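You operate a simulated robot arm through the tools that you are given. There is no shell and no other tool. Be economical: measure what you need, move in short steps, check, and stop when the job is done.

You run a simulated robot arm. Do the job below in one go: nothing can be reset, and whatever is moved stays where it is left.

TASK
Top the clear bottle's soap up with warm water to about full, then fit its pump.
Fine: stand it on the drain rack under the spout, set the tap to warm, shut it after; bottle back; the black pump waits in the teal pot. Set down upright: clear bottle.

It is judged by the outcome, as a careful person would: the job done as asked, and still so three seconds after it is handed in. It fails if anything else is knocked over, pushed out of place, dropped, spilled or broken.

THE ROBOT
A 7-joint arm with a two-finger parallel gripper, fixed in place. Base frame: the origin is at the foot of the arm, x ahead of it, y to its left, z up; the work surface is at about z = 0.92. Lengths are in m, angles in rad, forces in N, time in s.
With the tool pointing down near the work surface it reaches from about 0.2 to 0.74 m from the base axis. Its first joint turns from -2.897 to 2.897 rad. Payload 1.57 kg.
The tool frame sits at the grasp point between the pads (the TCP): z along the fingers, y along the line on which they close. The tips reach 0.03 m beyond it. The gripper opens to 0.11 m. The fingers are 0.024 m wide and 0.012 m thick; the gripper's body (0.048 by 0.112 m) begins 0.078 m behind the TCP.
Orientation is that of the tool frame in the base frame, as [roll, pitch, yaw] about the fixed x, y, z axes, in that order (R = Rz(yaw) Ry(pitch) Rx(roll)). With the fingers straight down and closing along the base's y, the tool's x points along the base's -x, its y along +y and its z along -z.

THE INTERFACE
- The arm moves only by the tool step_arm. Its argument "plan" is a list of rows, each an object of numbers (a shift or turn left out is 0, a gripper value left out holds the last): "hand": the finger opening in cm, from 0 to 11; "tx", "ty", "tz": the shift along the base's x, y, z in units of 100 mm (1.0 is 100 mm); "wx", "wy", "wz": the turn, a rotation vector about the base's x, y, z in units of 45 degrees (1.0 is 45 degrees). In form: [{"hand": .., "tx": .., "ty": .., "tz": .., "wx": .., "wy": .., "wz": ..}, ...]. A call has 1 to 20 rows; each row is the pose to reach, as a shift and turn from the pose commanded when the call began. A call with a number of a shift or a turn outside -1 to 1 is refused whole. Each row takes 0.2 s and may step no farther than 0.05 m and 0.15 rad from the row before; otherwise, or with a gripper value out of range, the whole call is refused. A pose out of reach is approached as far as the arm can. The call stops where the force on the tool passes 40 N (or 10 N more than at its start, if that is more) or the arm is blocked; 0.2 s more then pass. Each finger travels about 0.045 m/s and halts on what it meets, pressing with about 37 N; the grip force reading is that of the motor and also rises with nothing between the fingers. The clock runs only during rows and for 0.2 s after the last one: add rows that repeat a pose to give the fingers time. It gives the time, the measured TCP pose, the force on the tool (base axes), the opening and the grip force at its end, in the units of the frame above (readings bear some noise), with the torque about the TCP (base axes, N m) and any sound that the robot's microphone picked up.
- Cameras (640 x 400 px; columns grow to the right, rows downward): "scene" is fixed at [0.3982, 0.6506, 1.8013]; the picture's right is [-0.97, -0.26, 0.00], its down [-0.17, 0.66, -0.73] and it looks along [0.19, -0.71, -0.68] (base axes); focal length 311 px, centre (320, 200). "wrist" rides on the gripper at [0.07, 0.016, -0.141] in the tool frame; the picture's right is [-0.23, 0.97, 0.00], its down [-0.86, -0.20, -0.48] and it looks along [-0.47, -0.11, 0.88] (tool axes); focal length 222 px, centre (320, 200). There is no depth. A picture from a camera that has moved, and an enlarged one, comes with that camera's place and axes in the base frame and with its lens.
- camera(camera): a new picture of that camera. It takes no simulated time.
- lift_body(by): slides the trunk up (or, below 0, down) by that many m; the arm rides with it, the base frame stays. It gives what a move gives, with no picture.
- zoom(camera, box): a new picture of the part [left, top, right, bottom] of that camera's present view, enlarged. It takes no simulated time.
- close_job(): hands the job in; it is judged then, once.

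Go step by step. Nothing tells you positions but the pictures and the camera data: compare them with the known pose of the tool, close in by small moves and look again before you grip or let go. The budget is 120 turns and 64 pictures, counting those below and the enlarged ones. Unless the task says otherwise, let go and move clear before handing in, and close with one line.

The tools are called as name(argument=value, ...) on one line, values as JSON. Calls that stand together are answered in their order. step_arm: Moves the arm, as the interface text tells. Its arguments: {"type":"object","properties":{"plan":{"type":"array"}},"required":["plan"]} The other tools are called the same way: lift_body (by) slides the trunk up or down; camera (camera) takes a picture; zoom (camera, box) takes an enlarged picture of a part of a camera's view; close_job () hands the job in.

At the start:

```text
clock: 0.0
ee_pos: [0.4098, 0.0501, 1.3441]
tool_rot: [-3.14, 0.0, 3.141]
contact_force: [-0.8, 0.3, 0.1]
wrist_torque: [0.0, 0.02, -0.01]
gripper_width: 0.1101
grip_force: 0.0
trunk travel left (down, up): [-0.525, 0.065]
```

scene: 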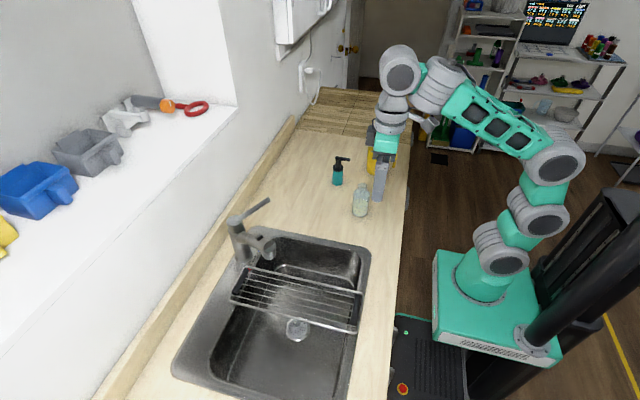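
wrist: 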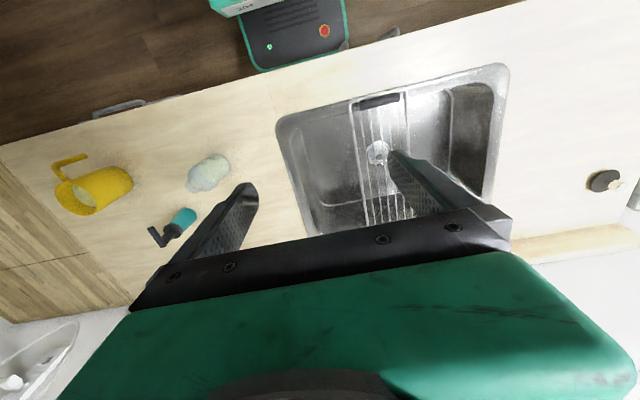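

I see the sink with the drain rack and tap, the clear bottle, the small teal pot holding the black pump, and a yellow mug behind the gripper. I'll take enlarged views to measure them.

zoom(camera="scene", box=[300, 140, 420, 230])

zoom(camera="scene", box=[200, 180, 380, 340])

zoom(camera="wrist", box=[40, 130, 280, 280])

```text
4.44 times, centred on (360, 185) of scene
camera zoom: at [0.3982, 0.6506, 1.8013], right [-0.97, -0.26, 0.0], down [-0.17, 0.66, -0.73], along [0.19, -0.71, -0.68], focal length 1383 px, centre (142, 267)
```

zoom: 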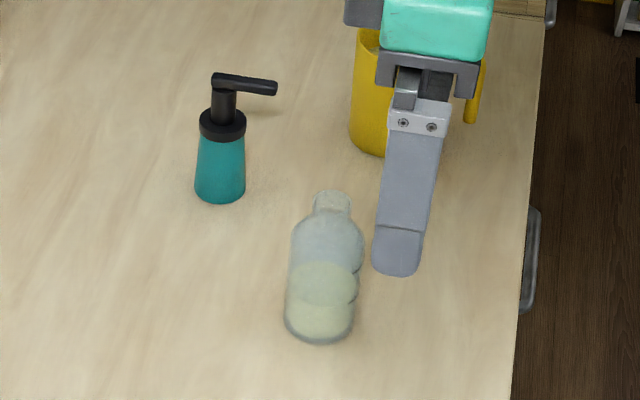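

```text
2.50 times, centred on (290, 260) of scene
camera zoom: at [0.3982, 0.6506, 1.8013], right [-0.97, -0.26, 0.0], down [-0.17, 0.66, -0.73], along [0.19, -0.71, -0.68], focal length 778 px, centre (395, 50)
```

zoom: 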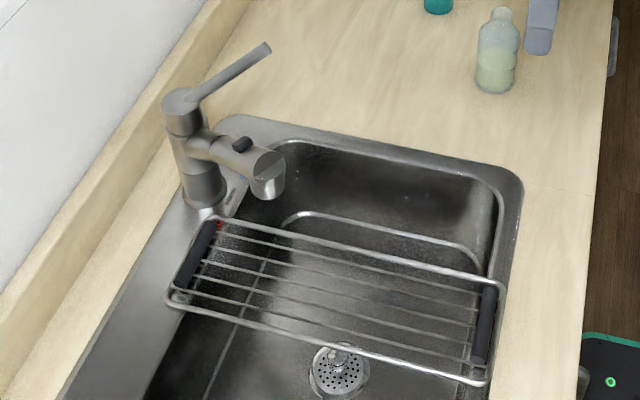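

```text
2.67 times, centred on (160, 205) of wrist
camera zoom: at [0.3398, 0.0664, 1.4872], right [0.23, 0.97, 0.0], down [0.86, -0.2, 0.48], along [0.47, -0.11, -0.88], focal length 592 px, centre (747, 187)
```

zoom: 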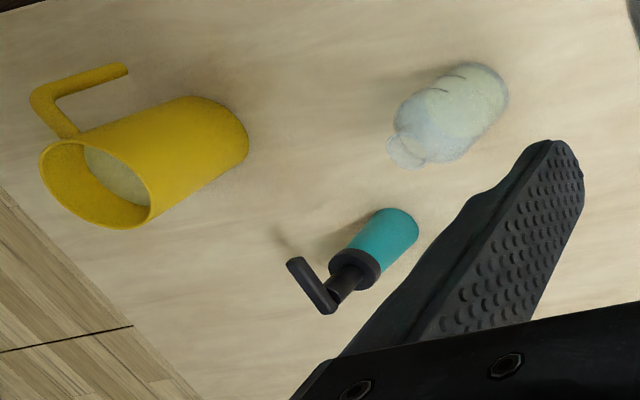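

Bottle base is about (0.470, -0.232), 0.15 m tall. The teal pot is about (0.597, -0.396), the rack x 0.40–0.80, y 0.12–0.25, and the tap body near (0.82, 0.08). Next I tilt the tool forward so the wrist camera can see the tap.

step_arm(plan=[{"wy": -0.17, "ty": 0.1}, {"wy": -0.34, "ty": 0.2}, {"wy": -0.51, "ty": 0.3}, {"wy": -0.68, "ty": 0.4}, {"wy": -0.85, "ty": 0.5}, {"wy": -1.0, "ty": 0.5}])

camera(camera="wrist")

```text
clock: 1.4
ee_pos: [0.4135, 0.089, 1.3686]
tool_rot: [3.135, 0.799, 3.097]
contact_force: [0.8, -1.1, -0.2]
wrist_torque: [0.02, 0.01, 0.03]
gripper_width: 0.1101
grip_force: 0.1
out of reach, approached as far as the arm can: row 6
trunk travel left (down, up): [-0.525, 0.065]
```

```text
58 pictures are left
camera wrist: at [0.2656, 0.1102, 1.4198], right [0.2, 0.97, 0.17], down [0.25, -0.21, 0.95], along [0.95, -0.15, -0.28], focal length 222 px, centre (320, 200)
```

wrist: 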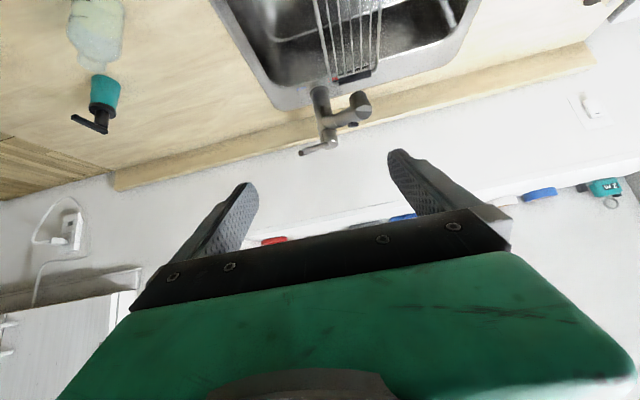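

The arm can't quite take this tilt here, but the tap is in view. I'll enlarge it.

zoom(camera="wrist", box=[270, 40, 430, 170])

```text
3.08 times, centred on (350, 105) of wrist
camera zoom: at [0.2656, 0.1102, 1.4198], right [0.2, 0.97, 0.17], down [0.25, -0.21, 0.95], along [0.95, -0.15, -0.28], focal length 684 px, centre (228, 492)
```

zoom: 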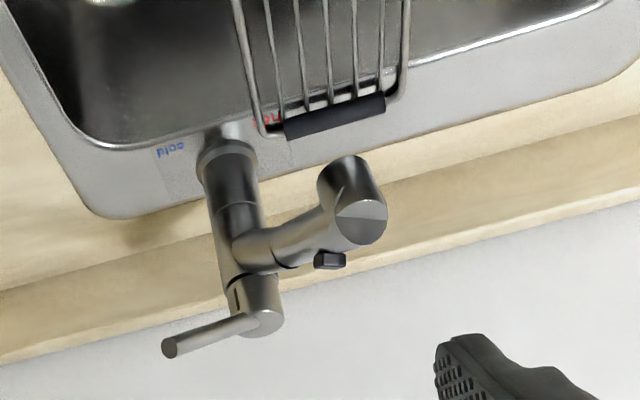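

The deck is marked cold towards -y and hot towards +y. The lever tip is near (0.731, 0.011, 1.158) and the spout outlet near (0.677, 0.168, 1.088). I'll lower the trunk, which makes horizontal tool poses easier, and look at the tap from its own height.

lift_body(by=-0.15)

camera(camera="wrist")

```text
clock: 3.1
ee_pos: [0.4212, 0.1038, 1.2069]
tool_rot: [-3.135, 0.746, -3.137]
contact_force: [0.0, 0.6, 0.7]
wrist_torque: [0.01, -0.02, -0.02]
gripper_width: 0.1102
grip_force: 0.1
trunk travel left (down, up): [-0.375, 0.215]
```

```text
56 pictures are left
camera wrist: at [0.2757, 0.1203, 1.2653], right [0.17, 0.97, 0.15], down [0.3, -0.2, 0.93], along [0.94, -0.11, -0.33], focal length 222 px, centre (320, 200)
```

wrist: 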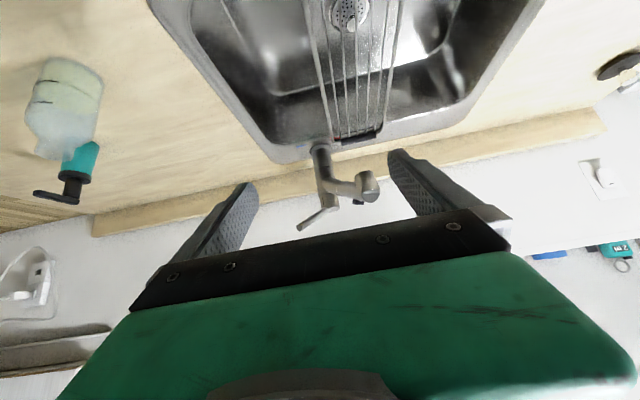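

I'll tilt further and come down to look at the spout level-on.

step_arm(plan=[{"wy": -0.1, "tz": -0.3, "tx": 0.1}, {"wy": -0.2, "tz": -0.6, "tx": 0.2}, {"wy": -0.35, "tz": -0.9, "tx": 0.3}, {"wy": -0.45, "tz": -1.0, "tx": 0.4}])

camera(camera="wrist")

```text
clock: 4.0
ee_pos: [0.429, 0.1238, 1.231]
tool_rot: [3.073, 0.838, -2.961]
contact_force: [0.6, -0.2, -0.1]
wrist_torque: [0.0, -0.03, -0.03]
gripper_width: 0.1101
grip_force: 0.0
out of reach, approached as far as the arm can: row 1, 2, 3, 4
trunk travel left (down, up): [-0.375, 0.215]
stopped in row 4: the arm was blocked; the commanded pose is now the measured one
```

```text
55 pictures are left
camera wrist: at [0.2785, 0.1036, 1.276], right [-0.07, 0.97, 0.21], down [0.27, -0.19, 0.95], along [0.96, 0.13, -0.25], focal length 222 px, centre (320, 200)
```

wrist: 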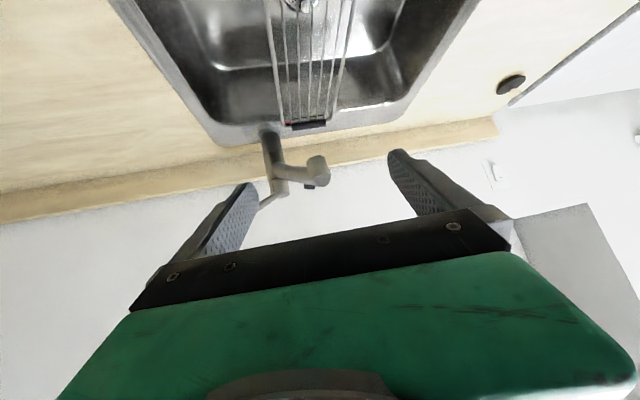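

The arm is too folded here, so I move outward first and then tilt.

step_arm(plan=[{"tx": 0.25, "wz": -0.1}, {"tx": 0.5, "wz": -0.23, "tz": -0.2}, {"tx": 0.75, "wz": -0.23, "tz": -0.4}, {"tx": 1.0, "wz": -0.23, "tz": -0.6}, {"tx": 1.0, "wz": -0.23, "tz": -0.8}, {"tx": 1.0, "wz": -0.23, "tz": -1.0}])

camera(camera="wrist")

```text
clock: 5.4
ee_pos: [0.5387, 0.1063, 1.2205]
tool_rot: [2.919, 0.808, 3.106]
contact_force: [-0.3, 0.4, 0.1]
wrist_torque: [0.0, -0.02, 0.0]
gripper_width: 0.1099
grip_force: 0.0
out of reach, approached as far as the arm can: row 1, 2, 3, 4, 5, 6
trunk travel left (down, up): [-0.375, 0.215]
```

```text
54 pictures are left
camera wrist: at [0.3879, 0.0966, 1.2694], right [0.03, 0.95, 0.31], down [0.27, -0.31, 0.91], along [0.96, 0.05, -0.27], focal length 222 px, centre (320, 200)
```

wrist: 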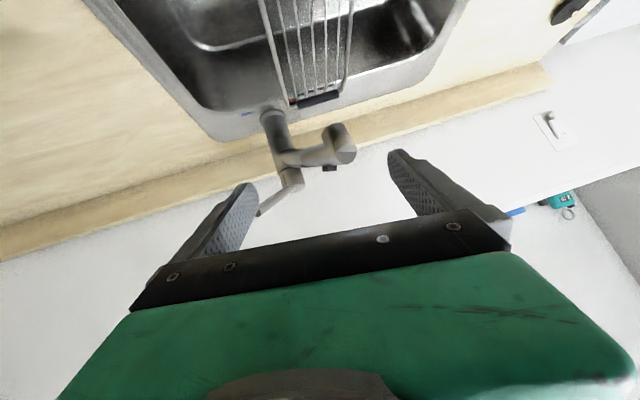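

With this tilt the arm needs to sit lower relative to the work, so I'll lower the trunk more and look at the tap from there.

lift_body(by=-0.15)

camera(camera="wrist")

camera(camera="scene")

```text
clock: 7.1
ee_pos: [0.5382, 0.1051, 1.0687]
tool_rot: [2.917, 0.806, 3.103]
contact_force: [-0.8, 0.2, 0.2]
wrist_torque: [0.0, 0.01, 0.0]
gripper_width: 0.11
grip_force: 0.1
trunk travel left (down, up): [-0.225, 0.365]
```

```text
53 pictures are left
camera wrist: at [0.3885, 0.0958, 1.119], right [0.04, 0.95, 0.32], down [0.28, -0.31, 0.91], along [0.96, 0.05, -0.27], focal length 222 px, centre (320, 200)
```

wrist: 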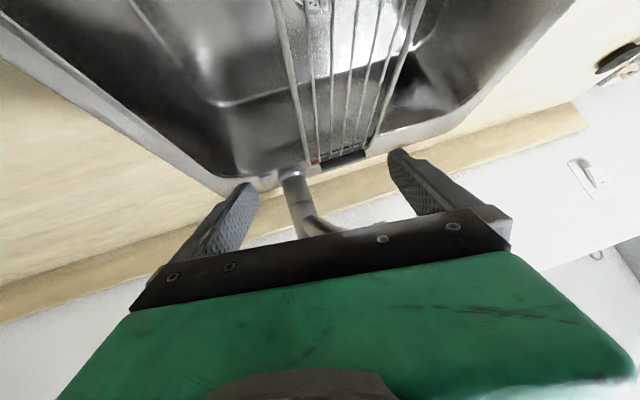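

```text
52 pictures are left
```

scene: 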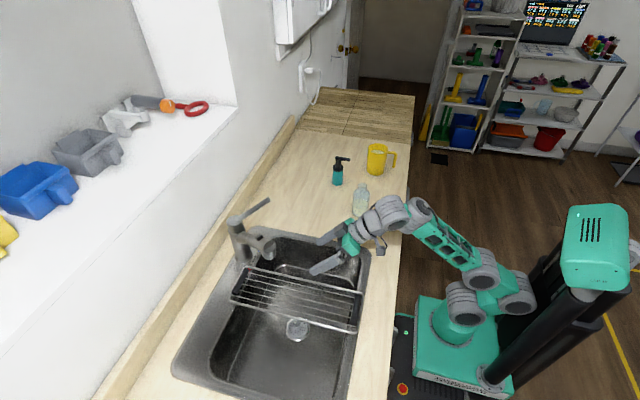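

Arm clear. I'll test a small retreat and see where the commanded pose is.

step_arm(plan=[{"tx": -0.2, "tz": 0.1}, {"tx": -0.3, "tz": 0.2}, {"tx": -0.3, "tz": 0.2}])

```text
clock: 7.9
ee_pos: [0.5165, 0.1065, 1.0867]
tool_rot: [2.915, 0.799, 3.102]
contact_force: [0.4, 0.1, 0.0]
wrist_torque: [0.0, -0.01, -0.01]
gripper_width: 0.1098
grip_force: 0.1
trunk travel left (down, up): [-0.225, 0.365]
```

The commanded pose tracks the arm now. Next I straighten the roll and tilt toward horizontal.

step_arm(plan=[{"wx": -0.1, "wz": -0.1}, {"wx": -0.2, "wz": -0.2}, {"wx": -0.2, "wz": -0.2, "wy": -0.15}, {"wx": -0.2, "wz": -0.2, "wy": -0.3}, {"wx": -0.2, "wz": -0.2, "wy": -0.35}])

```text
clock: 9.3
ee_pos: [0.4896, 0.073, 1.1019]
tool_rot: [3.072, 0.885, -3.073]
contact_force: [-0.3, 0.4, -0.5]
wrist_torque: [0.01, 0.01, 0.0]
gripper_width: 0.1099
grip_force: 0.0
out of reach, approached as far as the arm can: row 1, 2, 3, 4, 5
trunk travel left (down, up): [-0.225, 0.365]
stopped in row 5: the arm was blocked; the commanded pose is now the measured one
```

Tilt improves with height relative to the shoulder, so I raise the hand and lower the trunk the rest of the way.

step_arm(plan=[{"tz": 0.3}, {"tz": 0.6}, {"tz": 0.9}, {"tz": 1.0}])

step_arm(plan=[{"tz": 0.3}, {"tz": 0.6}, {"tz": 0.9}, {"tz": 1.0}])

lift_body(by=-0.2)

camera(camera="scene")

```text
clock: 10.3
ee_pos: [0.4787, 0.0767, 1.2138]
tool_rot: [3.078, 0.907, -3.067]
contact_force: [0.6, 0.0, 0.1]
wrist_torque: [-0.01, 0.0, 0.01]
gripper_width: 0.11
grip_force: 0.0
trunk travel left (down, up): [-0.225, 0.365]
```

```text
clock: 11.3
ee_pos: [0.4787, 0.0779, 1.3131]
tool_rot: [3.078, 0.904, -3.067]
contact_force: [0.0, -0.7, -0.5]
wrist_torque: [-0.01, -0.02, 0.01]
gripper_width: 0.1099
grip_force: 0.0
trunk travel left (down, up): [-0.225, 0.365]
```

```text
clock: 13.5
ee_pos: [0.4802, 0.0765, 1.1131]
tool_rot: [3.078, 0.905, -3.068]
contact_force: [-0.6, 0.4, -0.2]
wrist_torque: [0.04, 0.02, -0.01]
gripper_width: 0.11
grip_force: 0.1
trunk travel left (down, up): [-0.025, 0.565]
```

```text
51 pictures are left
```

scene: 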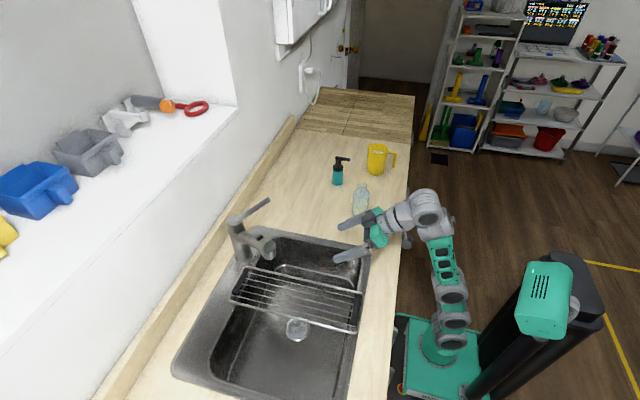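

Good. Now I tilt further and square up the tool.

step_arm(plan=[{"wx": -0.025, "wz": -0.08, "wy": -0.1}, {"wx": -0.05, "wz": -0.16, "wy": -0.2}, {"wx": -0.05, "wz": -0.16, "wy": -0.31}, {"wx": -0.05, "wz": -0.16, "wy": -0.42}])

camera(camera="wrist")

```text
clock: 14.5
ee_pos: [0.4814, 0.0782, 1.121]
tool_rot: [-3.083, 1.233, -3.085]
contact_force: [-0.1, -0.7, -0.1]
wrist_torque: [0.0, 0.02, -0.01]
gripper_width: 0.11
grip_force: 0.0
out of reach, approached as far as the arm can: row 4
trunk travel left (down, up): [-0.025, 0.565]
```

```text
50 pictures are left
camera wrist: at [0.3254, 0.0936, 1.1042], right [0.08, 0.98, 0.19], down [-0.17, -0.18, 0.97], along [0.98, -0.11, 0.15], focal length 222 px, centre (320, 200)
```

wrist: 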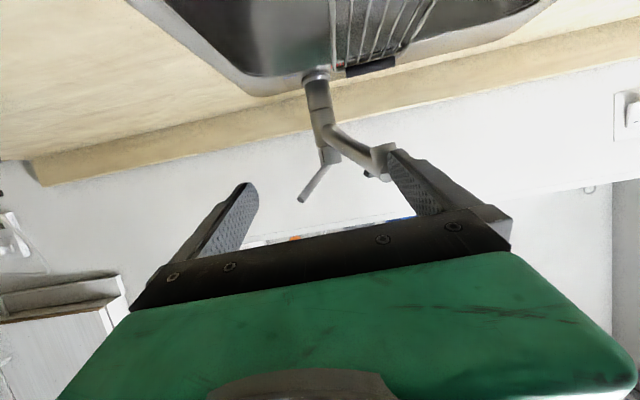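

The tilt now reaches 70°. I shift sideways so the spout is visible between the fingers.

step_arm(plan=[{"ty": 0.3, "tz": -0.1}, {"ty": 0.6, "tz": -0.2}, {"ty": 0.8, "tz": -0.3}])

zoom(camera="wrist", box=[220, 30, 440, 230])

```text
clock: 15.3
ee_pos: [0.4837, 0.1588, 1.0933]
tool_rot: [-3.078, 1.234, -3.085]
contact_force: [-0.5, -0.5, -0.4]
wrist_torque: [0.05, -0.01, -0.01]
gripper_width: 0.1097
grip_force: 0.0
out of reach, approached as far as the arm can: row 1
trunk travel left (down, up): [-0.025, 0.565]
```

```text
2.00 times, centred on (330, 130) of wrist
camera zoom: at [0.3271, 0.1739, 1.0764], right [0.08, 0.98, 0.19], down [-0.17, -0.18, 0.97], along [0.98, -0.11, 0.15], focal length 444 px, centre (300, 340)
```

zoom: 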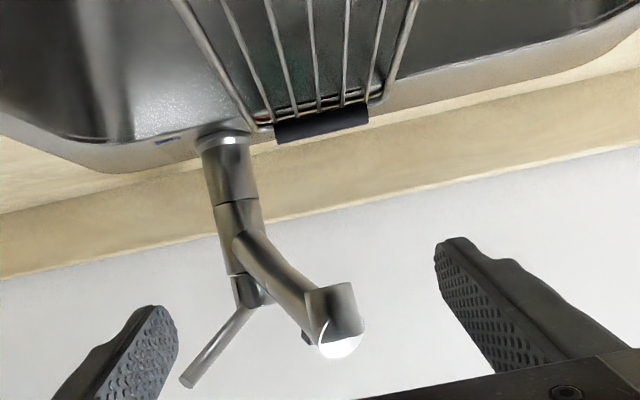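

The outlet bottom is about z 1.09, and the rack top about 0.93–0.94, so the bottle (about 0.143 m) should just fit. I move over to the bottle, keeping high and swinging the yaw toward it.

step_arm(plan=[{"tz": 0.3, "wy": 0.1}, {"tz": 0.6, "wy": 0.2}, {"tz": 0.9, "wy": 0.29}])

step_arm(plan=[{"ty": -0.4, "wz": -0.05}, {"ty": -0.8, "wz": -0.1}, {"ty": -1.0, "wz": -0.13}])

step_arm(plan=[{"ty": -0.4, "wz": -0.05}, {"ty": -0.8, "wz": -0.1}, {"ty": -1.0, "wz": -0.13}])

step_arm(plan=[{"ty": -0.4, "wz": -0.05}, {"ty": -0.8, "wz": -0.1}, {"ty": -1.0, "wz": -0.13}])

camera(camera="wrist")

```text
clock: 16.1
ee_pos: [0.4602, 0.1456, 1.0943]
tool_rot: [-3.101, 1.027, -3.102]
contact_force: [-0.1, 1.4, 0.5]
wrist_torque: [-0.05, -0.03, -0.01]
gripper_width: 0.11
grip_force: 0.1
out of reach, approached as far as the arm can: row 1, 2, 3
trunk travel left (down, up): [-0.025, 0.565]
```

```text
clock: 16.9
ee_pos: [0.4601, 0.0483, 1.0941]
tool_rot: [-3.102, 1.005, 3.076]
contact_force: [0.2, -0.2, 0.0]
wrist_torque: [-0.03, 0.01, -0.02]
gripper_width: 0.1101
grip_force: 0.1
trunk travel left (down, up): [-0.025, 0.565]
```

```text
clock: 17.7
ee_pos: [0.4605, -0.0524, 1.0947]
tool_rot: [-3.102, 1.007, 2.976]
contact_force: [-0.7, 0.2, -0.3]
wrist_torque: [0.02, 0.02, -0.02]
gripper_width: 0.1099
grip_force: 0.0
trunk travel left (down, up): [-0.025, 0.565]
```

```text
clock: 18.5
ee_pos: [0.4606, -0.1525, 1.094]
tool_rot: [-3.104, 1.005, 2.872]
contact_force: [-0.1, -0.5, -0.3]
wrist_torque: [0.03, -0.04, 0.01]
gripper_width: 0.1097
grip_force: 0.0
trunk travel left (down, up): [-0.025, 0.565]
```

```text
48 pictures are left
camera wrist: at [0.3161, -0.0897, 1.1129], right [0.41, 0.9, 0.17], down [0.0, -0.19, 0.98], along [0.91, -0.4, -0.07], focal length 222 px, centre (320, 200)
```

wrist: 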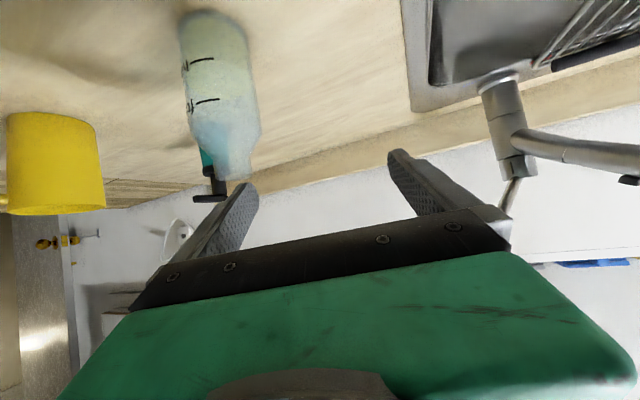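

The hand is at z 1.094, too low to cross over the bottle (top at about 1.062). I raise first and zoom in on the bottle's marks.

step_arm(plan=[{"tz": 0.2, "tx": -0.1}, {"tz": 0.4, "tx": -0.1}, {"tz": 0.7, "tx": -0.1}, {"tz": 1.0, "tx": -0.1}])

zoom(camera="wrist", box=[140, 0, 320, 200])

```text
clock: 19.5
ee_pos: [0.4392, -0.1519, 1.145]
tool_rot: [-3.101, 1.006, 2.873]
contact_force: [-0.1, -0.6, 0.1]
wrist_torque: [-0.02, -0.02, 0.0]
gripper_width: 0.11
grip_force: 0.0
out of reach, approached as far as the arm can: row 3, 4
trunk travel left (down, up): [-0.025, 0.565]
```

```text
2.00 times, centred on (230, 100) of wrist
camera zoom: at [0.2945, -0.0888, 1.1629], right [0.41, 0.9, 0.17], down [0.0, -0.19, 0.98], along [0.91, -0.4, -0.07], focal length 444 px, centre (500, 400)
```

zoom: 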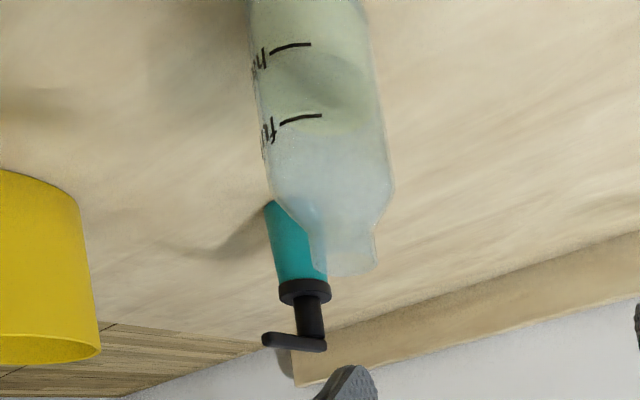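

The marks read "half" and "full" (full about 0.075 m above the base, and soap now about 0.05–0.06). The fingers are now above the bottle's top, so I move over it.

step_arm(plan=[{"tx": 0.1, "ty": -0.3}, {"tx": 0.2, "ty": -0.6}, {"tx": 0.33, "ty": -0.86}, {"tx": 0.33, "ty": -0.86}])

camera(camera="wrist")

zoom(camera="scene", box=[300, 140, 420, 230])

```text
clock: 20.5
ee_pos: [0.439, -0.2126, 1.1173]
tool_rot: [-3.103, 1.004, 2.87]
contact_force: [-0.2, -0.6, 0.0]
wrist_torque: [0.0, -0.01, 0.0]
gripper_width: 0.1099
grip_force: 0.1
out of reach, approached as far as the arm can: row 1, 2, 3, 4
trunk travel left (down, up): [-0.025, 0.565]
```

```text
46 pictures are left
camera wrist: at [0.2946, -0.1503, 1.1361], right [0.41, 0.9, 0.17], down [0.0, -0.19, 0.98], along [0.91, -0.4, -0.07], focal length 222 px, centre (320, 200)
```

wrist: 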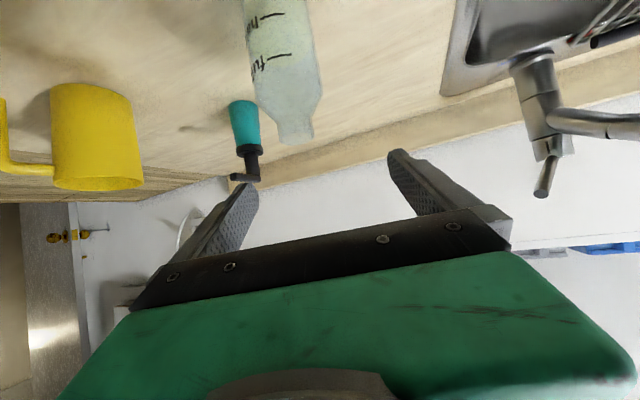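

```text
4.44 times, centred on (360, 185) of scene
camera zoom: at [0.3982, 0.6506, 1.8013], right [-0.97, -0.26, 0.0], down [-0.17, 0.66, -0.73], along [0.19, -0.71, -0.68], focal length 1383 px, centre (142, 267)
```

zoom: 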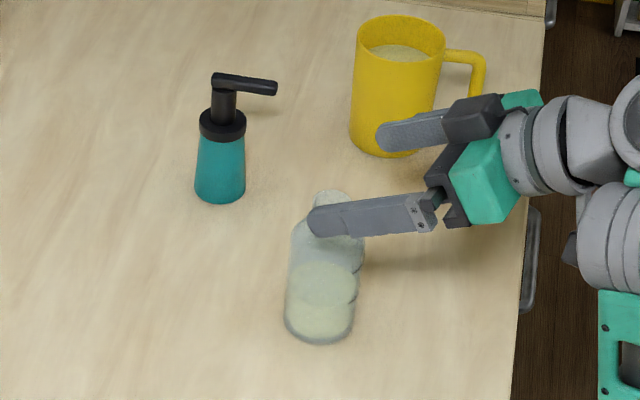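

The arm is at its reach limit up high. I'll raise the trunk, place the hand over the bottle lower relative to the shoulder, then use the trunk to come straight down.

lift_body(by=0.15)

step_arm(plan=[{"tz": -0.25}, {"tz": -0.5, "tx": 0.1, "ty": -0.05}, {"tz": -0.75, "tx": 0.2, "ty": -0.15}, {"tz": -1.0, "tx": 0.33, "ty": -0.25}, {"tz": -1.0, "tx": 0.33, "ty": -0.25}])

camera(camera="wrist")

```text
clock: 22.2
ee_pos: [0.4393, -0.2129, 1.2666]
tool_rot: [-3.104, 1.004, 2.871]
contact_force: [0.2, -0.7, -0.6]
wrist_torque: [0.02, -0.02, 0.0]
gripper_width: 0.11
grip_force: 0.0
trunk travel left (down, up): [-0.175, 0.415]
```

```text
clock: 23.4
ee_pos: [0.476, -0.2387, 1.1819]
tool_rot: [-3.104, 1.001, 2.87]
contact_force: [-0.9, -0.3, -0.4]
wrist_torque: [-0.01, 0.01, -0.02]
gripper_width: 0.1098
grip_force: 0.0
out of reach, approached as far as the arm can: row 4, 5
trunk travel left (down, up): [-0.175, 0.415]
```

```text
44 pictures are left
camera wrist: at [0.331, -0.1762, 1.2008], right [0.41, 0.9, 0.17], down [0.0, -0.19, 0.98], along [0.91, -0.4, -0.08], focal length 222 px, centre (320, 200)
```

wrist: 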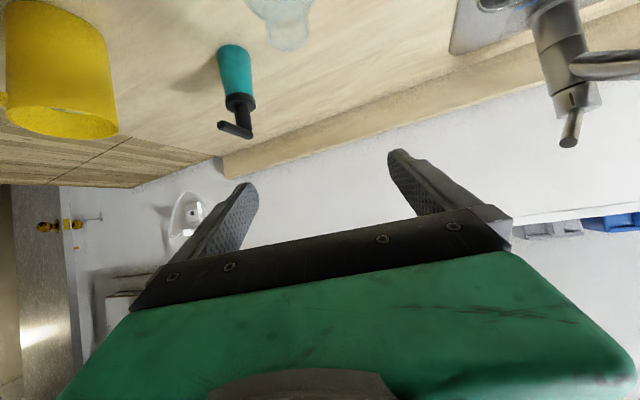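

Alignment is good. I ease the tilt slightly to reach lower, then lower the trunk.

step_arm(plan=[{"wy": 0.07, "wx": 0.02, "tz": -0.0, "tx": -0.05, "ty": -0.03}, {"wy": 0.14, "wx": 0.04, "tz": -0.15, "tx": -0.05, "ty": -0.03}, {"wy": 0.17, "wx": 0.05, "tz": -0.3, "tx": -0.05, "ty": -0.03}])

lift_body(by=-0.08)

zoom(camera="scene", box=[300, 140, 420, 230])

camera(camera="wrist")

```text
clock: 24.2
ee_pos: [0.4701, -0.2414, 1.1543]
tool_rot: [-3.108, 0.866, 2.869]
contact_force: [0.4, -0.2, 0.4]
wrist_torque: [-0.02, 0.0, 0.03]
gripper_width: 0.1099
grip_force: 0.2
trunk travel left (down, up): [-0.175, 0.415]
```

```text
clock: 25.4
ee_pos: [0.4706, -0.2413, 1.0731]
tool_rot: [-3.106, 0.868, 2.869]
contact_force: [0.1, 0.1, 0.0]
wrist_torque: [-0.02, 0.02, 0.01]
gripper_width: 0.1098
grip_force: 0.1
trunk travel left (down, up): [-0.095, 0.495]
```

```text
4.44 times, centred on (360, 185) of scene
camera zoom: at [0.3982, 0.6506, 1.8013], right [-0.97, -0.26, 0.0], down [-0.17, 0.66, -0.73], along [0.19, -0.71, -0.68], focal length 1383 px, centre (142, 267)
```

zoom: 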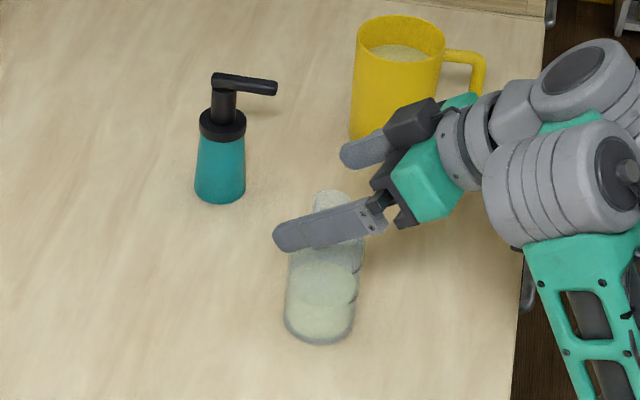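

```text
42 pictures are left
camera wrist: at [0.329, -0.18, 1.1132], right [0.43, 0.89, 0.15], down [0.13, -0.23, 0.97], along [0.89, -0.39, -0.21], focal length 222 px, centre (320, 200)
```

wrist: 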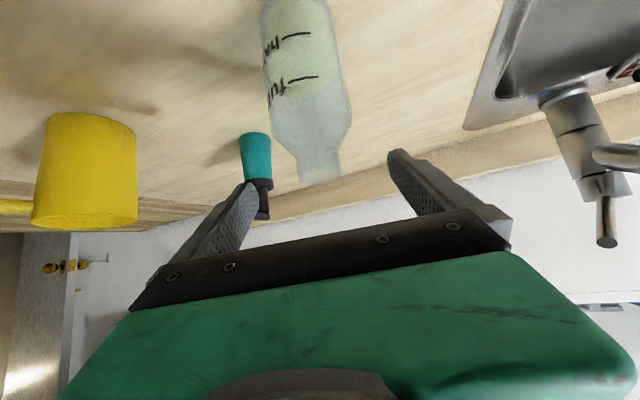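

Centred between the fingers. I lower the rest of the way.

lift_body(by=-0.093)

camera(camera="wrist")

zoom(camera="scene", box=[300, 140, 460, 260])

```text
clock: 26.7
ee_pos: [0.4689, -0.2423, 0.9807]
tool_rot: [-3.108, 0.868, 2.869]
contact_force: [0.7, 0.2, 0.7]
wrist_torque: [0.03, -0.02, 0.02]
gripper_width: 0.11
grip_force: 0.1
trunk travel left (down, up): [-0.002, 0.588]
```

```text
41 pictures are left
camera wrist: at [0.329, -0.18, 1.0202], right [0.43, 0.89, 0.15], down [0.13, -0.23, 0.97], along [0.89, -0.39, -0.21], focal length 222 px, centre (320, 200)
```

wrist: 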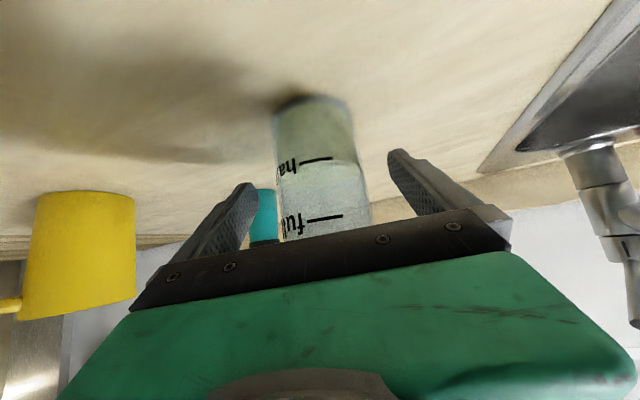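

```text
3.33 times, centred on (380, 200) of scene
camera zoom: at [0.3982, 0.6506, 1.8013], right [-0.97, -0.26, 0.0], down [-0.17, 0.66, -0.73], along [0.19, -0.71, -0.68], focal length 1037 px, centre (120, 200)
```

zoom: 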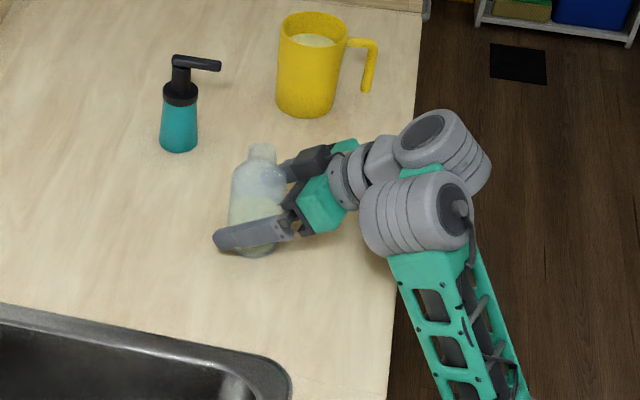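

The bottle stands between the fingers and the level is right by the half mark. I close the gripper.

step_arm(plan=[{"hand": 9}, {"hand": 7.5}, {"hand": 6.5}, {"hand": 5.5}, {"hand": 5}, {"hand": 5}, {"hand": 5}])

camera(camera="wrist")

```text
clock: 28.3
ee_pos: [0.4702, -0.2414, 0.9794]
tool_rot: [-3.107, 0.868, 2.87]
contact_force: [0.0, 0.6, 1.5]
wrist_torque: [0.07, 0.0, 0.02]
gripper_width: 0.0622
grip_force: 37.2
trunk travel left (down, up): [-0.002, 0.588]
```

```text
39 pictures are left
camera wrist: at [0.3289, -0.18, 1.0202], right [0.43, 0.89, 0.15], down [0.13, -0.23, 0.97], along [0.89, -0.39, -0.21], focal length 222 px, centre (320, 200)
```

wrist: 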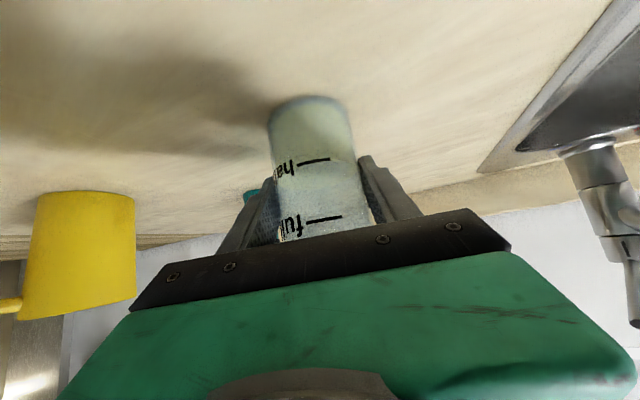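

Gripped (62 mm). I lift with the trunk and check the hold.

lift_body(by=0.12)

step_arm(plan=[{"ty": 0.3, "wz": 0.05}, {"ty": 0.6, "wz": 0.1}, {"ty": 0.9, "wz": 0.14}, {"ty": 1.0, "wz": 0.14}])

camera(camera="scene")

```text
clock: 29.8
ee_pos: [0.4699, -0.2408, 1.1003]
tool_rot: [-3.107, 0.864, 2.869]
contact_force: [0.7, 0.3, -1.1]
wrist_torque: [-0.01, -0.02, -0.01]
gripper_width: 0.062
grip_force: 36.9
trunk travel left (down, up): [-0.122, 0.468]
```

```text
clock: 30.8
ee_pos: [0.4712, -0.1402, 1.1008]
tool_rot: [-3.106, 0.867, 2.979]
contact_force: [0.4, -0.2, -1.3]
wrist_torque: [-0.01, 0.02, -0.03]
gripper_width: 0.0623
grip_force: 36.9
trunk travel left (down, up): [-0.122, 0.468]
```

```text
38 pictures are left
```

scene: 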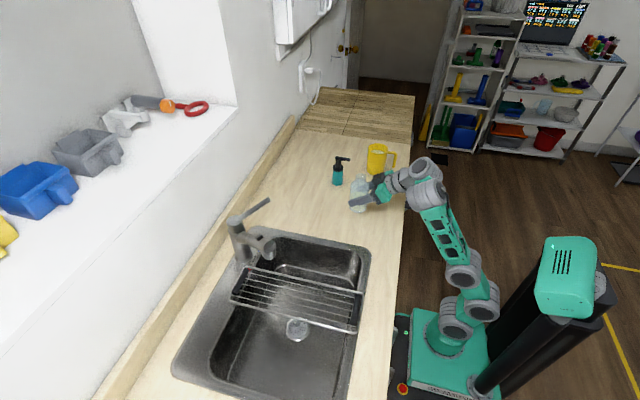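

Holding well. I carry it across to y ≈ 0.163 at this height.

step_arm(plan=[{"ty": 0.3, "wz": 0.05}, {"ty": 0.6, "wz": 0.1}, {"ty": 0.9, "wz": 0.14}, {"ty": 1.0, "wz": 0.14}])

step_arm(plan=[{"ty": 0.3, "wz": 0.05}, {"ty": 0.6, "wz": 0.1}, {"ty": 0.9, "wz": 0.14}, {"ty": 1.0, "wz": 0.14}])

step_arm(plan=[{"ty": 0.3, "wz": 0.05}, {"ty": 0.6, "wz": 0.1}, {"ty": 0.9, "wz": 0.14}, {"ty": 1.0, "wz": 0.14}])

step_arm(plan=[{"tz": -0.2, "tx": 0.2}, {"tz": -0.4, "tx": 0.4}, {"tz": -0.6, "tx": 0.6}, {"tz": -0.8, "tx": 0.8}, {"tz": -0.9, "tx": 0.9}, {"tz": -0.9, "tx": 0.9}])

zoom(camera="scene", box=[200, 180, 400, 340])

```text
clock: 31.8
ee_pos: [0.4695, -0.0408, 1.1012]
tool_rot: [-3.106, 0.867, 3.091]
contact_force: [0.1, -0.6, -0.7]
wrist_torque: [0.01, 0.02, -0.03]
gripper_width: 0.0619
grip_force: 37.0
trunk travel left (down, up): [-0.122, 0.468]
```

```text
clock: 32.8
ee_pos: [0.4703, 0.0579, 1.1001]
tool_rot: [-3.107, 0.865, -3.085]
contact_force: [0.9, -0.3, -1.1]
wrist_torque: [-0.01, -0.01, 0.0]
gripper_width: 0.0621
grip_force: 38.3
trunk travel left (down, up): [-0.122, 0.468]
```

```text
clock: 33.8
ee_pos: [0.4706, 0.1446, 1.0922]
tool_rot: [-3.108, 0.87, -2.976]
contact_force: [0.2, -0.5, -0.2]
wrist_torque: [-0.01, 0.0, -0.02]
gripper_width: 0.0616
grip_force: 36.5
out of reach, approached as far as the arm can: row 2, 3, 4
trunk travel left (down, up): [-0.122, 0.468]
```

```text
clock: 35.2
ee_pos: [0.5601, 0.1454, 1.0009]
tool_rot: [-3.107, 0.866, -2.973]
contact_force: [0.0, 0.7, -0.8]
wrist_torque: [0.02, -0.03, 0.0]
gripper_width: 0.0619
grip_force: 36.5
trunk travel left (down, up): [-0.122, 0.468]
```

```text
2.50 times, centred on (300, 260) of scene
camera zoom: at [0.3982, 0.6506, 1.8013], right [-0.97, -0.26, 0.0], down [-0.17, 0.66, -0.73], along [0.19, -0.71, -0.68], focal length 778 px, centre (370, 50)
```

zoom: 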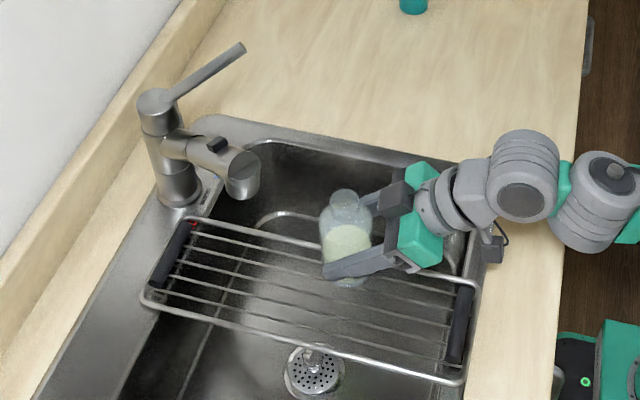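

Upright and over the rack. The outlet centre is about (0.678, 0.168). I slide in most of the way, keeping low, and check.

step_arm(plan=[{"tx": 0.2, "ty": 0.1}, {"tx": 0.4, "ty": 0.22}, {"tx": 0.6, "ty": 0.22}, {"tx": 0.75, "ty": 0.22}, {"tx": 0.75, "ty": 0.22}])

zoom(camera="scene", box=[220, 210, 340, 310])

```text
clock: 36.4
ee_pos: [0.6354, 0.168, 1.0009]
tool_rot: [-3.106, 0.866, -2.974]
contact_force: [0.2, -0.9, -1.0]
wrist_torque: [0.01, 0.0, -0.02]
gripper_width: 0.0619
grip_force: 37.0
trunk travel left (down, up): [-0.122, 0.468]
```

```text
4.00 times, centred on (280, 260) of scene
camera zoom: at [0.3982, 0.6506, 1.8013], right [-0.97, -0.26, 0.0], down [-0.17, 0.66, -0.73], along [0.19, -0.71, -0.68], focal length 1245 px, centre (480, -40)
```

zoom: 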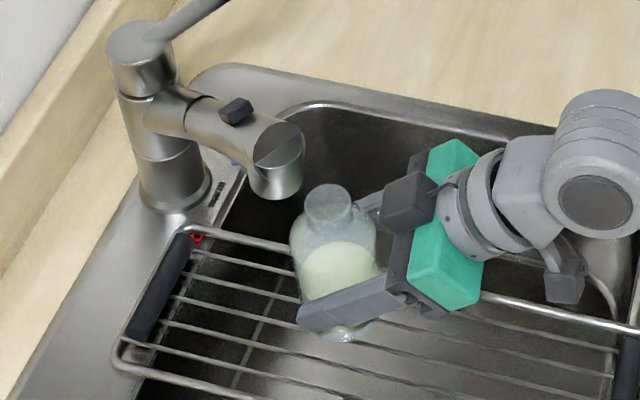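

The neck needs about +37 mm in x and +4 mm in y. I drop a little first, for spout clearance, then slide in.

step_arm(plan=[{"tz": -0.08}, {"tz": -0.08, "tx": 0.13, "ty": 0.02}, {"tz": -0.08, "tx": 0.26, "ty": 0.04}, {"tz": -0.08, "tx": 0.37, "ty": 0.04}, {"tz": -0.08, "tx": 0.37, "ty": 0.04}])

zoom(camera="scene", box=[220, 210, 340, 310])

camera(camera="wrist")

```text
clock: 37.6
ee_pos: [0.6706, 0.1727, 0.9941]
tool_rot: [-3.108, 0.866, -2.973]
contact_force: [0.2, 0.4, -0.7]
wrist_torque: [0.01, -0.03, 0.01]
gripper_width: 0.0617
grip_force: 37.2
trunk travel left (down, up): [-0.122, 0.468]
```

```text
4.00 times, centred on (280, 260) of scene
camera zoom: at [0.3982, 0.6506, 1.8013], right [-0.97, -0.26, 0.0], down [-0.17, 0.66, -0.73], along [0.19, -0.71, -0.68], focal length 1245 px, centre (480, -40)
```

zoom: 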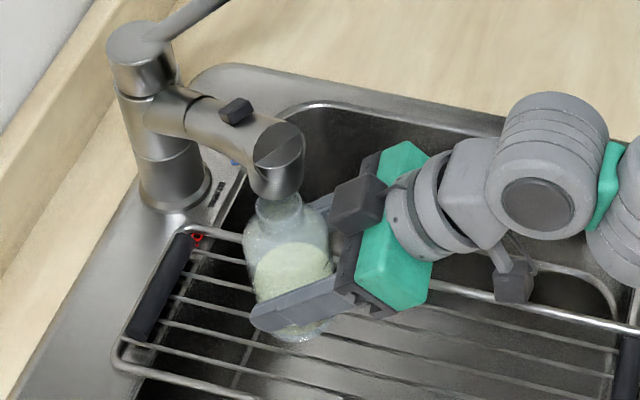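

```text
34 pictures are left
camera wrist: at [0.5172, 0.1677, 1.0334], right [0.01, 0.99, 0.15], down [0.21, -0.15, 0.97], along [0.98, 0.02, -0.21], focal length 222 px, centre (320, 200)
```

wrist: 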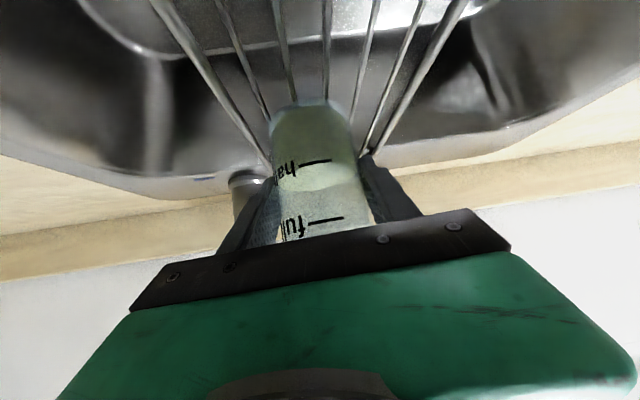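

The neck lines up under the spout. I descend gently to the rack.

step_arm(plan=[{"tz": -0.02}, {"tz": -0.04}, {"tz": -0.06}])

step_arm(plan=[{"tz": -0.02}, {"tz": -0.04}])

```text
clock: 38.4
ee_pos: [0.67, 0.1717, 0.9919]
tool_rot: [-3.108, 0.875, -2.976]
contact_force: [0.8, 0.6, 12.6]
wrist_torque: [0.35, 0.15, -0.01]
gripper_width: 0.062
grip_force: 36.8
trunk travel left (down, up): [-0.122, 0.468]
```

```text
clock: 39.0
ee_pos: [0.6698, 0.17, 0.9908]
tool_rot: [-3.111, 0.878, -2.978]
contact_force: [4.8, -1.9, 32.1]
wrist_torque: [0.43, 0.09, 0.18]
gripper_width: 0.0621
grip_force: 37.7
trunk travel left (down, up): [-0.122, 0.468]
```

Rack contact at about z 0.992. I ease the pressure off, then release.

step_arm(plan=[{"tz": 0.04}, {"tz": 0.075}, {"tz": 0.075}])

```text
clock: 39.8
ee_pos: [0.6698, 0.1728, 0.9893]
tool_rot: [-3.107, 0.864, -2.975]
contact_force: [-0.6, -4.0, 12.6]
wrist_torque: [0.12, -0.19, -0.07]
gripper_width: 0.0614
grip_force: 36.7
trunk travel left (down, up): [-0.122, 0.468]
```

step_arm(plan=[{"tz": 0.02}, {"tz": 0.03}])

```text
clock: 40.4
ee_pos: [0.6711, 0.1744, 0.9914]
tool_rot: [-3.105, 0.86, -2.97]
contact_force: [0.3, -0.7, -0.4]
wrist_torque: [-0.01, 0.02, -0.01]
gripper_width: 0.0613
grip_force: 37.1
trunk travel left (down, up): [-0.122, 0.468]
```

step_arm(plan=[{"hand": 7}, {"hand": 8}, {"hand": 9}, {"hand": 10}, {"hand": 10}])

zoom(camera="scene", box=[220, 210, 340, 310])

```text
clock: 41.6
ee_pos: [0.6705, 0.1729, 0.9927]
tool_rot: [-3.108, 0.866, -2.974]
contact_force: [-0.1, -0.1, 0.5]
wrist_torque: [-0.03, -0.03, -0.03]
gripper_width: 0.1
grip_force: 0.1
trunk travel left (down, up): [-0.122, 0.468]
```

```text
4.00 times, centred on (280, 260) of scene
camera zoom: at [0.3982, 0.6506, 1.8013], right [-0.97, -0.26, 0.0], down [-0.17, 0.66, -0.73], along [0.19, -0.71, -0.68], focal length 1245 px, centre (480, -40)
```

zoom: 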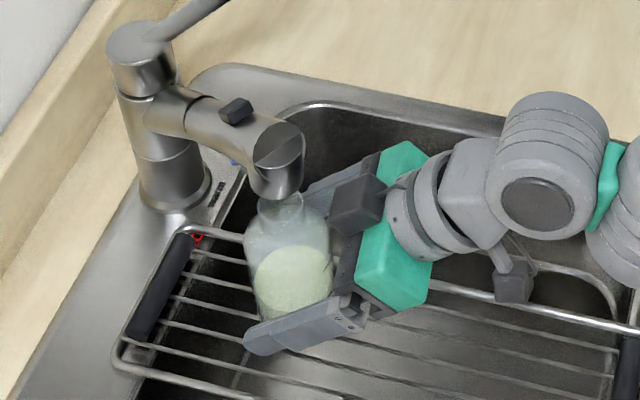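

Released and standing. I back out along the tool's heading.

step_arm(plan=[{"tx": -0.2, "ty": -0.03}, {"tx": -0.5, "ty": -0.08}, {"tx": -0.8, "ty": -0.13}, {"tx": -1.0, "ty": -0.17}, {"tx": -1.0, "ty": -0.17}])

camera(camera="wrist")

zoom(camera="scene", box=[220, 210, 340, 310])

```text
clock: 42.8
ee_pos: [0.572, 0.1543, 0.9961]
tool_rot: [-3.107, 0.868, -2.974]
contact_force: [0.6, -0.5, -0.6]
wrist_torque: [0.01, -0.03, 0.0]
gripper_width: 0.1
grip_force: 0.1
trunk travel left (down, up): [-0.122, 0.468]
```

```text
32 pictures are left
camera wrist: at [0.4182, 0.1496, 1.0358], right [0.01, 0.99, 0.15], down [0.21, -0.15, 0.97], along [0.98, 0.02, -0.21], focal length 222 px, centre (320, 200)
```

wrist: 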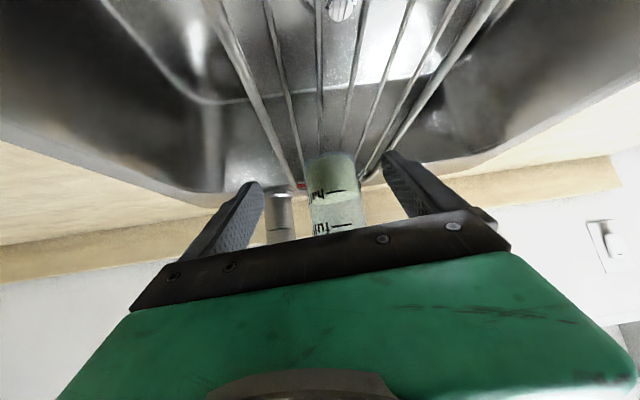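

```text
4.00 times, centred on (280, 260) of scene
camera zoom: at [0.3982, 0.6506, 1.8013], right [-0.97, -0.26, 0.0], down [-0.17, 0.66, -0.73], along [0.19, -0.71, -0.68], focal length 1245 px, centre (480, -40)
```

zoom: 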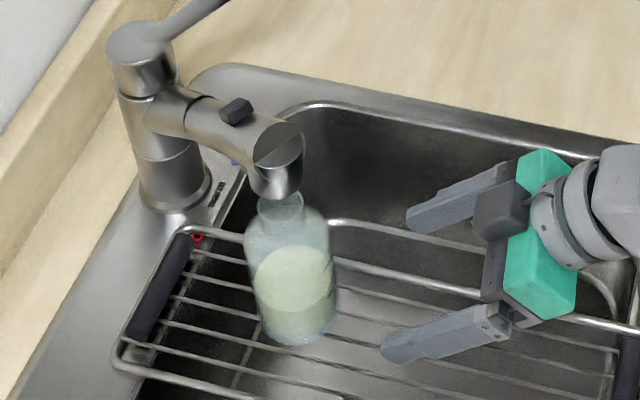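

The bottle stands under the spout. I look closely at the handle and its markings before touching it.

zoom(camera="scene", box=[225, 190, 285, 280])

```text
4.44 times, centred on (255, 235) of scene
camera zoom: at [0.3982, 0.6506, 1.8013], right [-0.97, -0.26, 0.0], down [-0.17, 0.66, -0.73], along [0.19, -0.71, -0.68], focal length 1383 px, centre (609, 44)
```

zoom: 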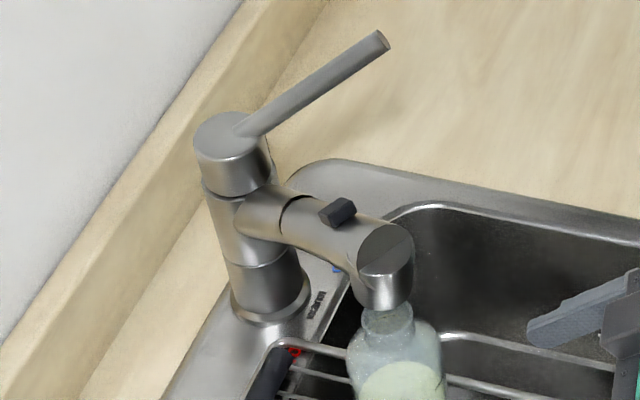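

A "warm" mark lies straight toward the robot (-x) from the tap, and the lever is now on the cold side at about 38°. I'll pinch the lever, swing it to point along -x, then lift it. First I raise clear and reposition.

lift_body(by=0.4)

step_arm(plan=[{"ty": -0.25, "wy": 0.1}, {"ty": -0.5, "wy": 0.2}, {"ty": -0.75, "wy": 0.34, "tz": -0.1}, {"ty": -1.0, "wy": 0.34, "tz": -0.3, "wz": 0.1}, {"ty": -1.0, "wy": 0.34, "tz": -0.5, "wz": 0.2}, {"ty": -1.0, "wy": 0.34, "tz": -0.8, "wz": 0.2}])

```text
clock: 46.6
ee_pos: [0.5712, 0.1536, 1.3965]
tool_rot: [-3.107, 0.866, -2.974]
contact_force: [-0.4, 0.2, 0.9]
wrist_torque: [0.02, -0.01, 0.02]
gripper_width: 0.1
grip_force: 0.0
trunk travel left (down, up): [-0.522, 0.068]
```

```text
clock: 48.0
ee_pos: [0.573, 0.0554, 1.3171]
tool_rot: [3.098, 0.609, -2.869]
contact_force: [1.1, -0.8, 0.6]
wrist_torque: [0.03, 0.01, 0.02]
gripper_width: 0.0999
grip_force: 0.0
trunk travel left (down, up): [-0.522, 0.068]
```

step_arm(plan=[{"tx": 0.3, "ty": -0.1, "hand": 8}, {"tx": 0.6, "ty": -0.2, "tz": -0.2, "hand": 7}, {"tx": 0.9, "ty": -0.3, "tz": -0.4, "hand": 7}, {"tx": 1.0, "ty": -0.3, "tz": -0.6, "hand": 7}, {"tx": 1.0, "ty": -0.3, "tz": -0.75, "hand": 7}])

step_arm(plan=[{"tx": 0.3}, {"tx": 0.65}, {"tx": 0.65}])

camera(camera="wrist")

zoom(camera="scene", box=[210, 160, 360, 280])

```text
clock: 49.2
ee_pos: [0.6719, 0.0238, 1.2412]
tool_rot: [3.099, 0.608, -2.868]
contact_force: [-0.2, -0.4, -0.2]
wrist_torque: [0.03, -0.01, 0.02]
gripper_width: 0.0703
grip_force: 0.0
trunk travel left (down, up): [-0.522, 0.068]
```

```text
clock: 50.0
ee_pos: [0.7377, 0.0242, 1.2404]
tool_rot: [3.099, 0.606, -2.871]
contact_force: [-0.2, 0.3, 1.1]
wrist_torque: [0.0, 0.01, 0.0]
gripper_width: 0.0699
grip_force: 0.1
trunk travel left (down, up): [-0.522, 0.068]
```

```text
29 pictures are left
camera wrist: at [0.6011, -0.0035, 1.3195], right [-0.11, 0.98, 0.16], down [0.48, -0.09, 0.87], along [0.87, 0.17, -0.46], focal length 222 px, centre (320, 200)
```

wrist: 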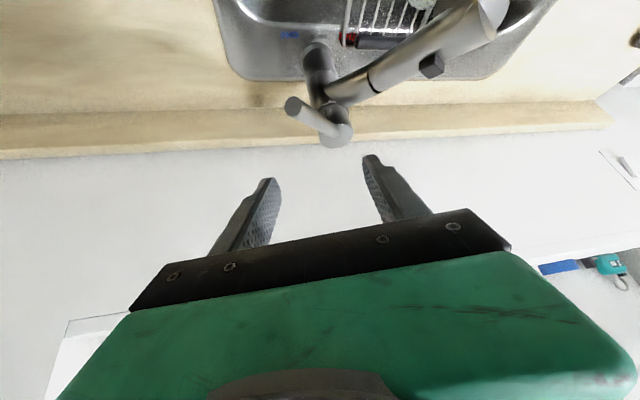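

```text
3.33 times, centred on (285, 220) of scene
camera zoom: at [0.3982, 0.6506, 1.8013], right [-0.97, -0.26, 0.0], down [-0.17, 0.66, -0.73], along [0.19, -0.71, -0.68], focal length 1037 px, centre (437, 133)
```

zoom: 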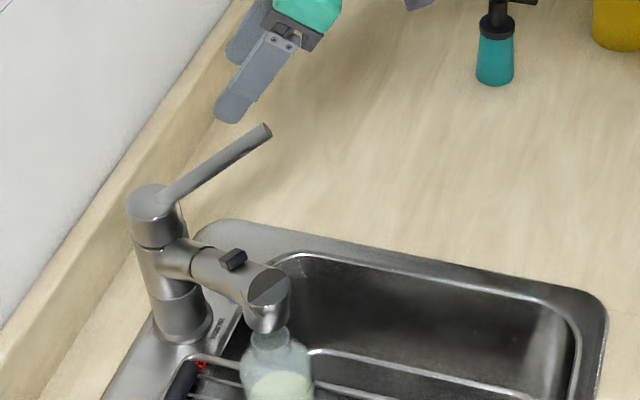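

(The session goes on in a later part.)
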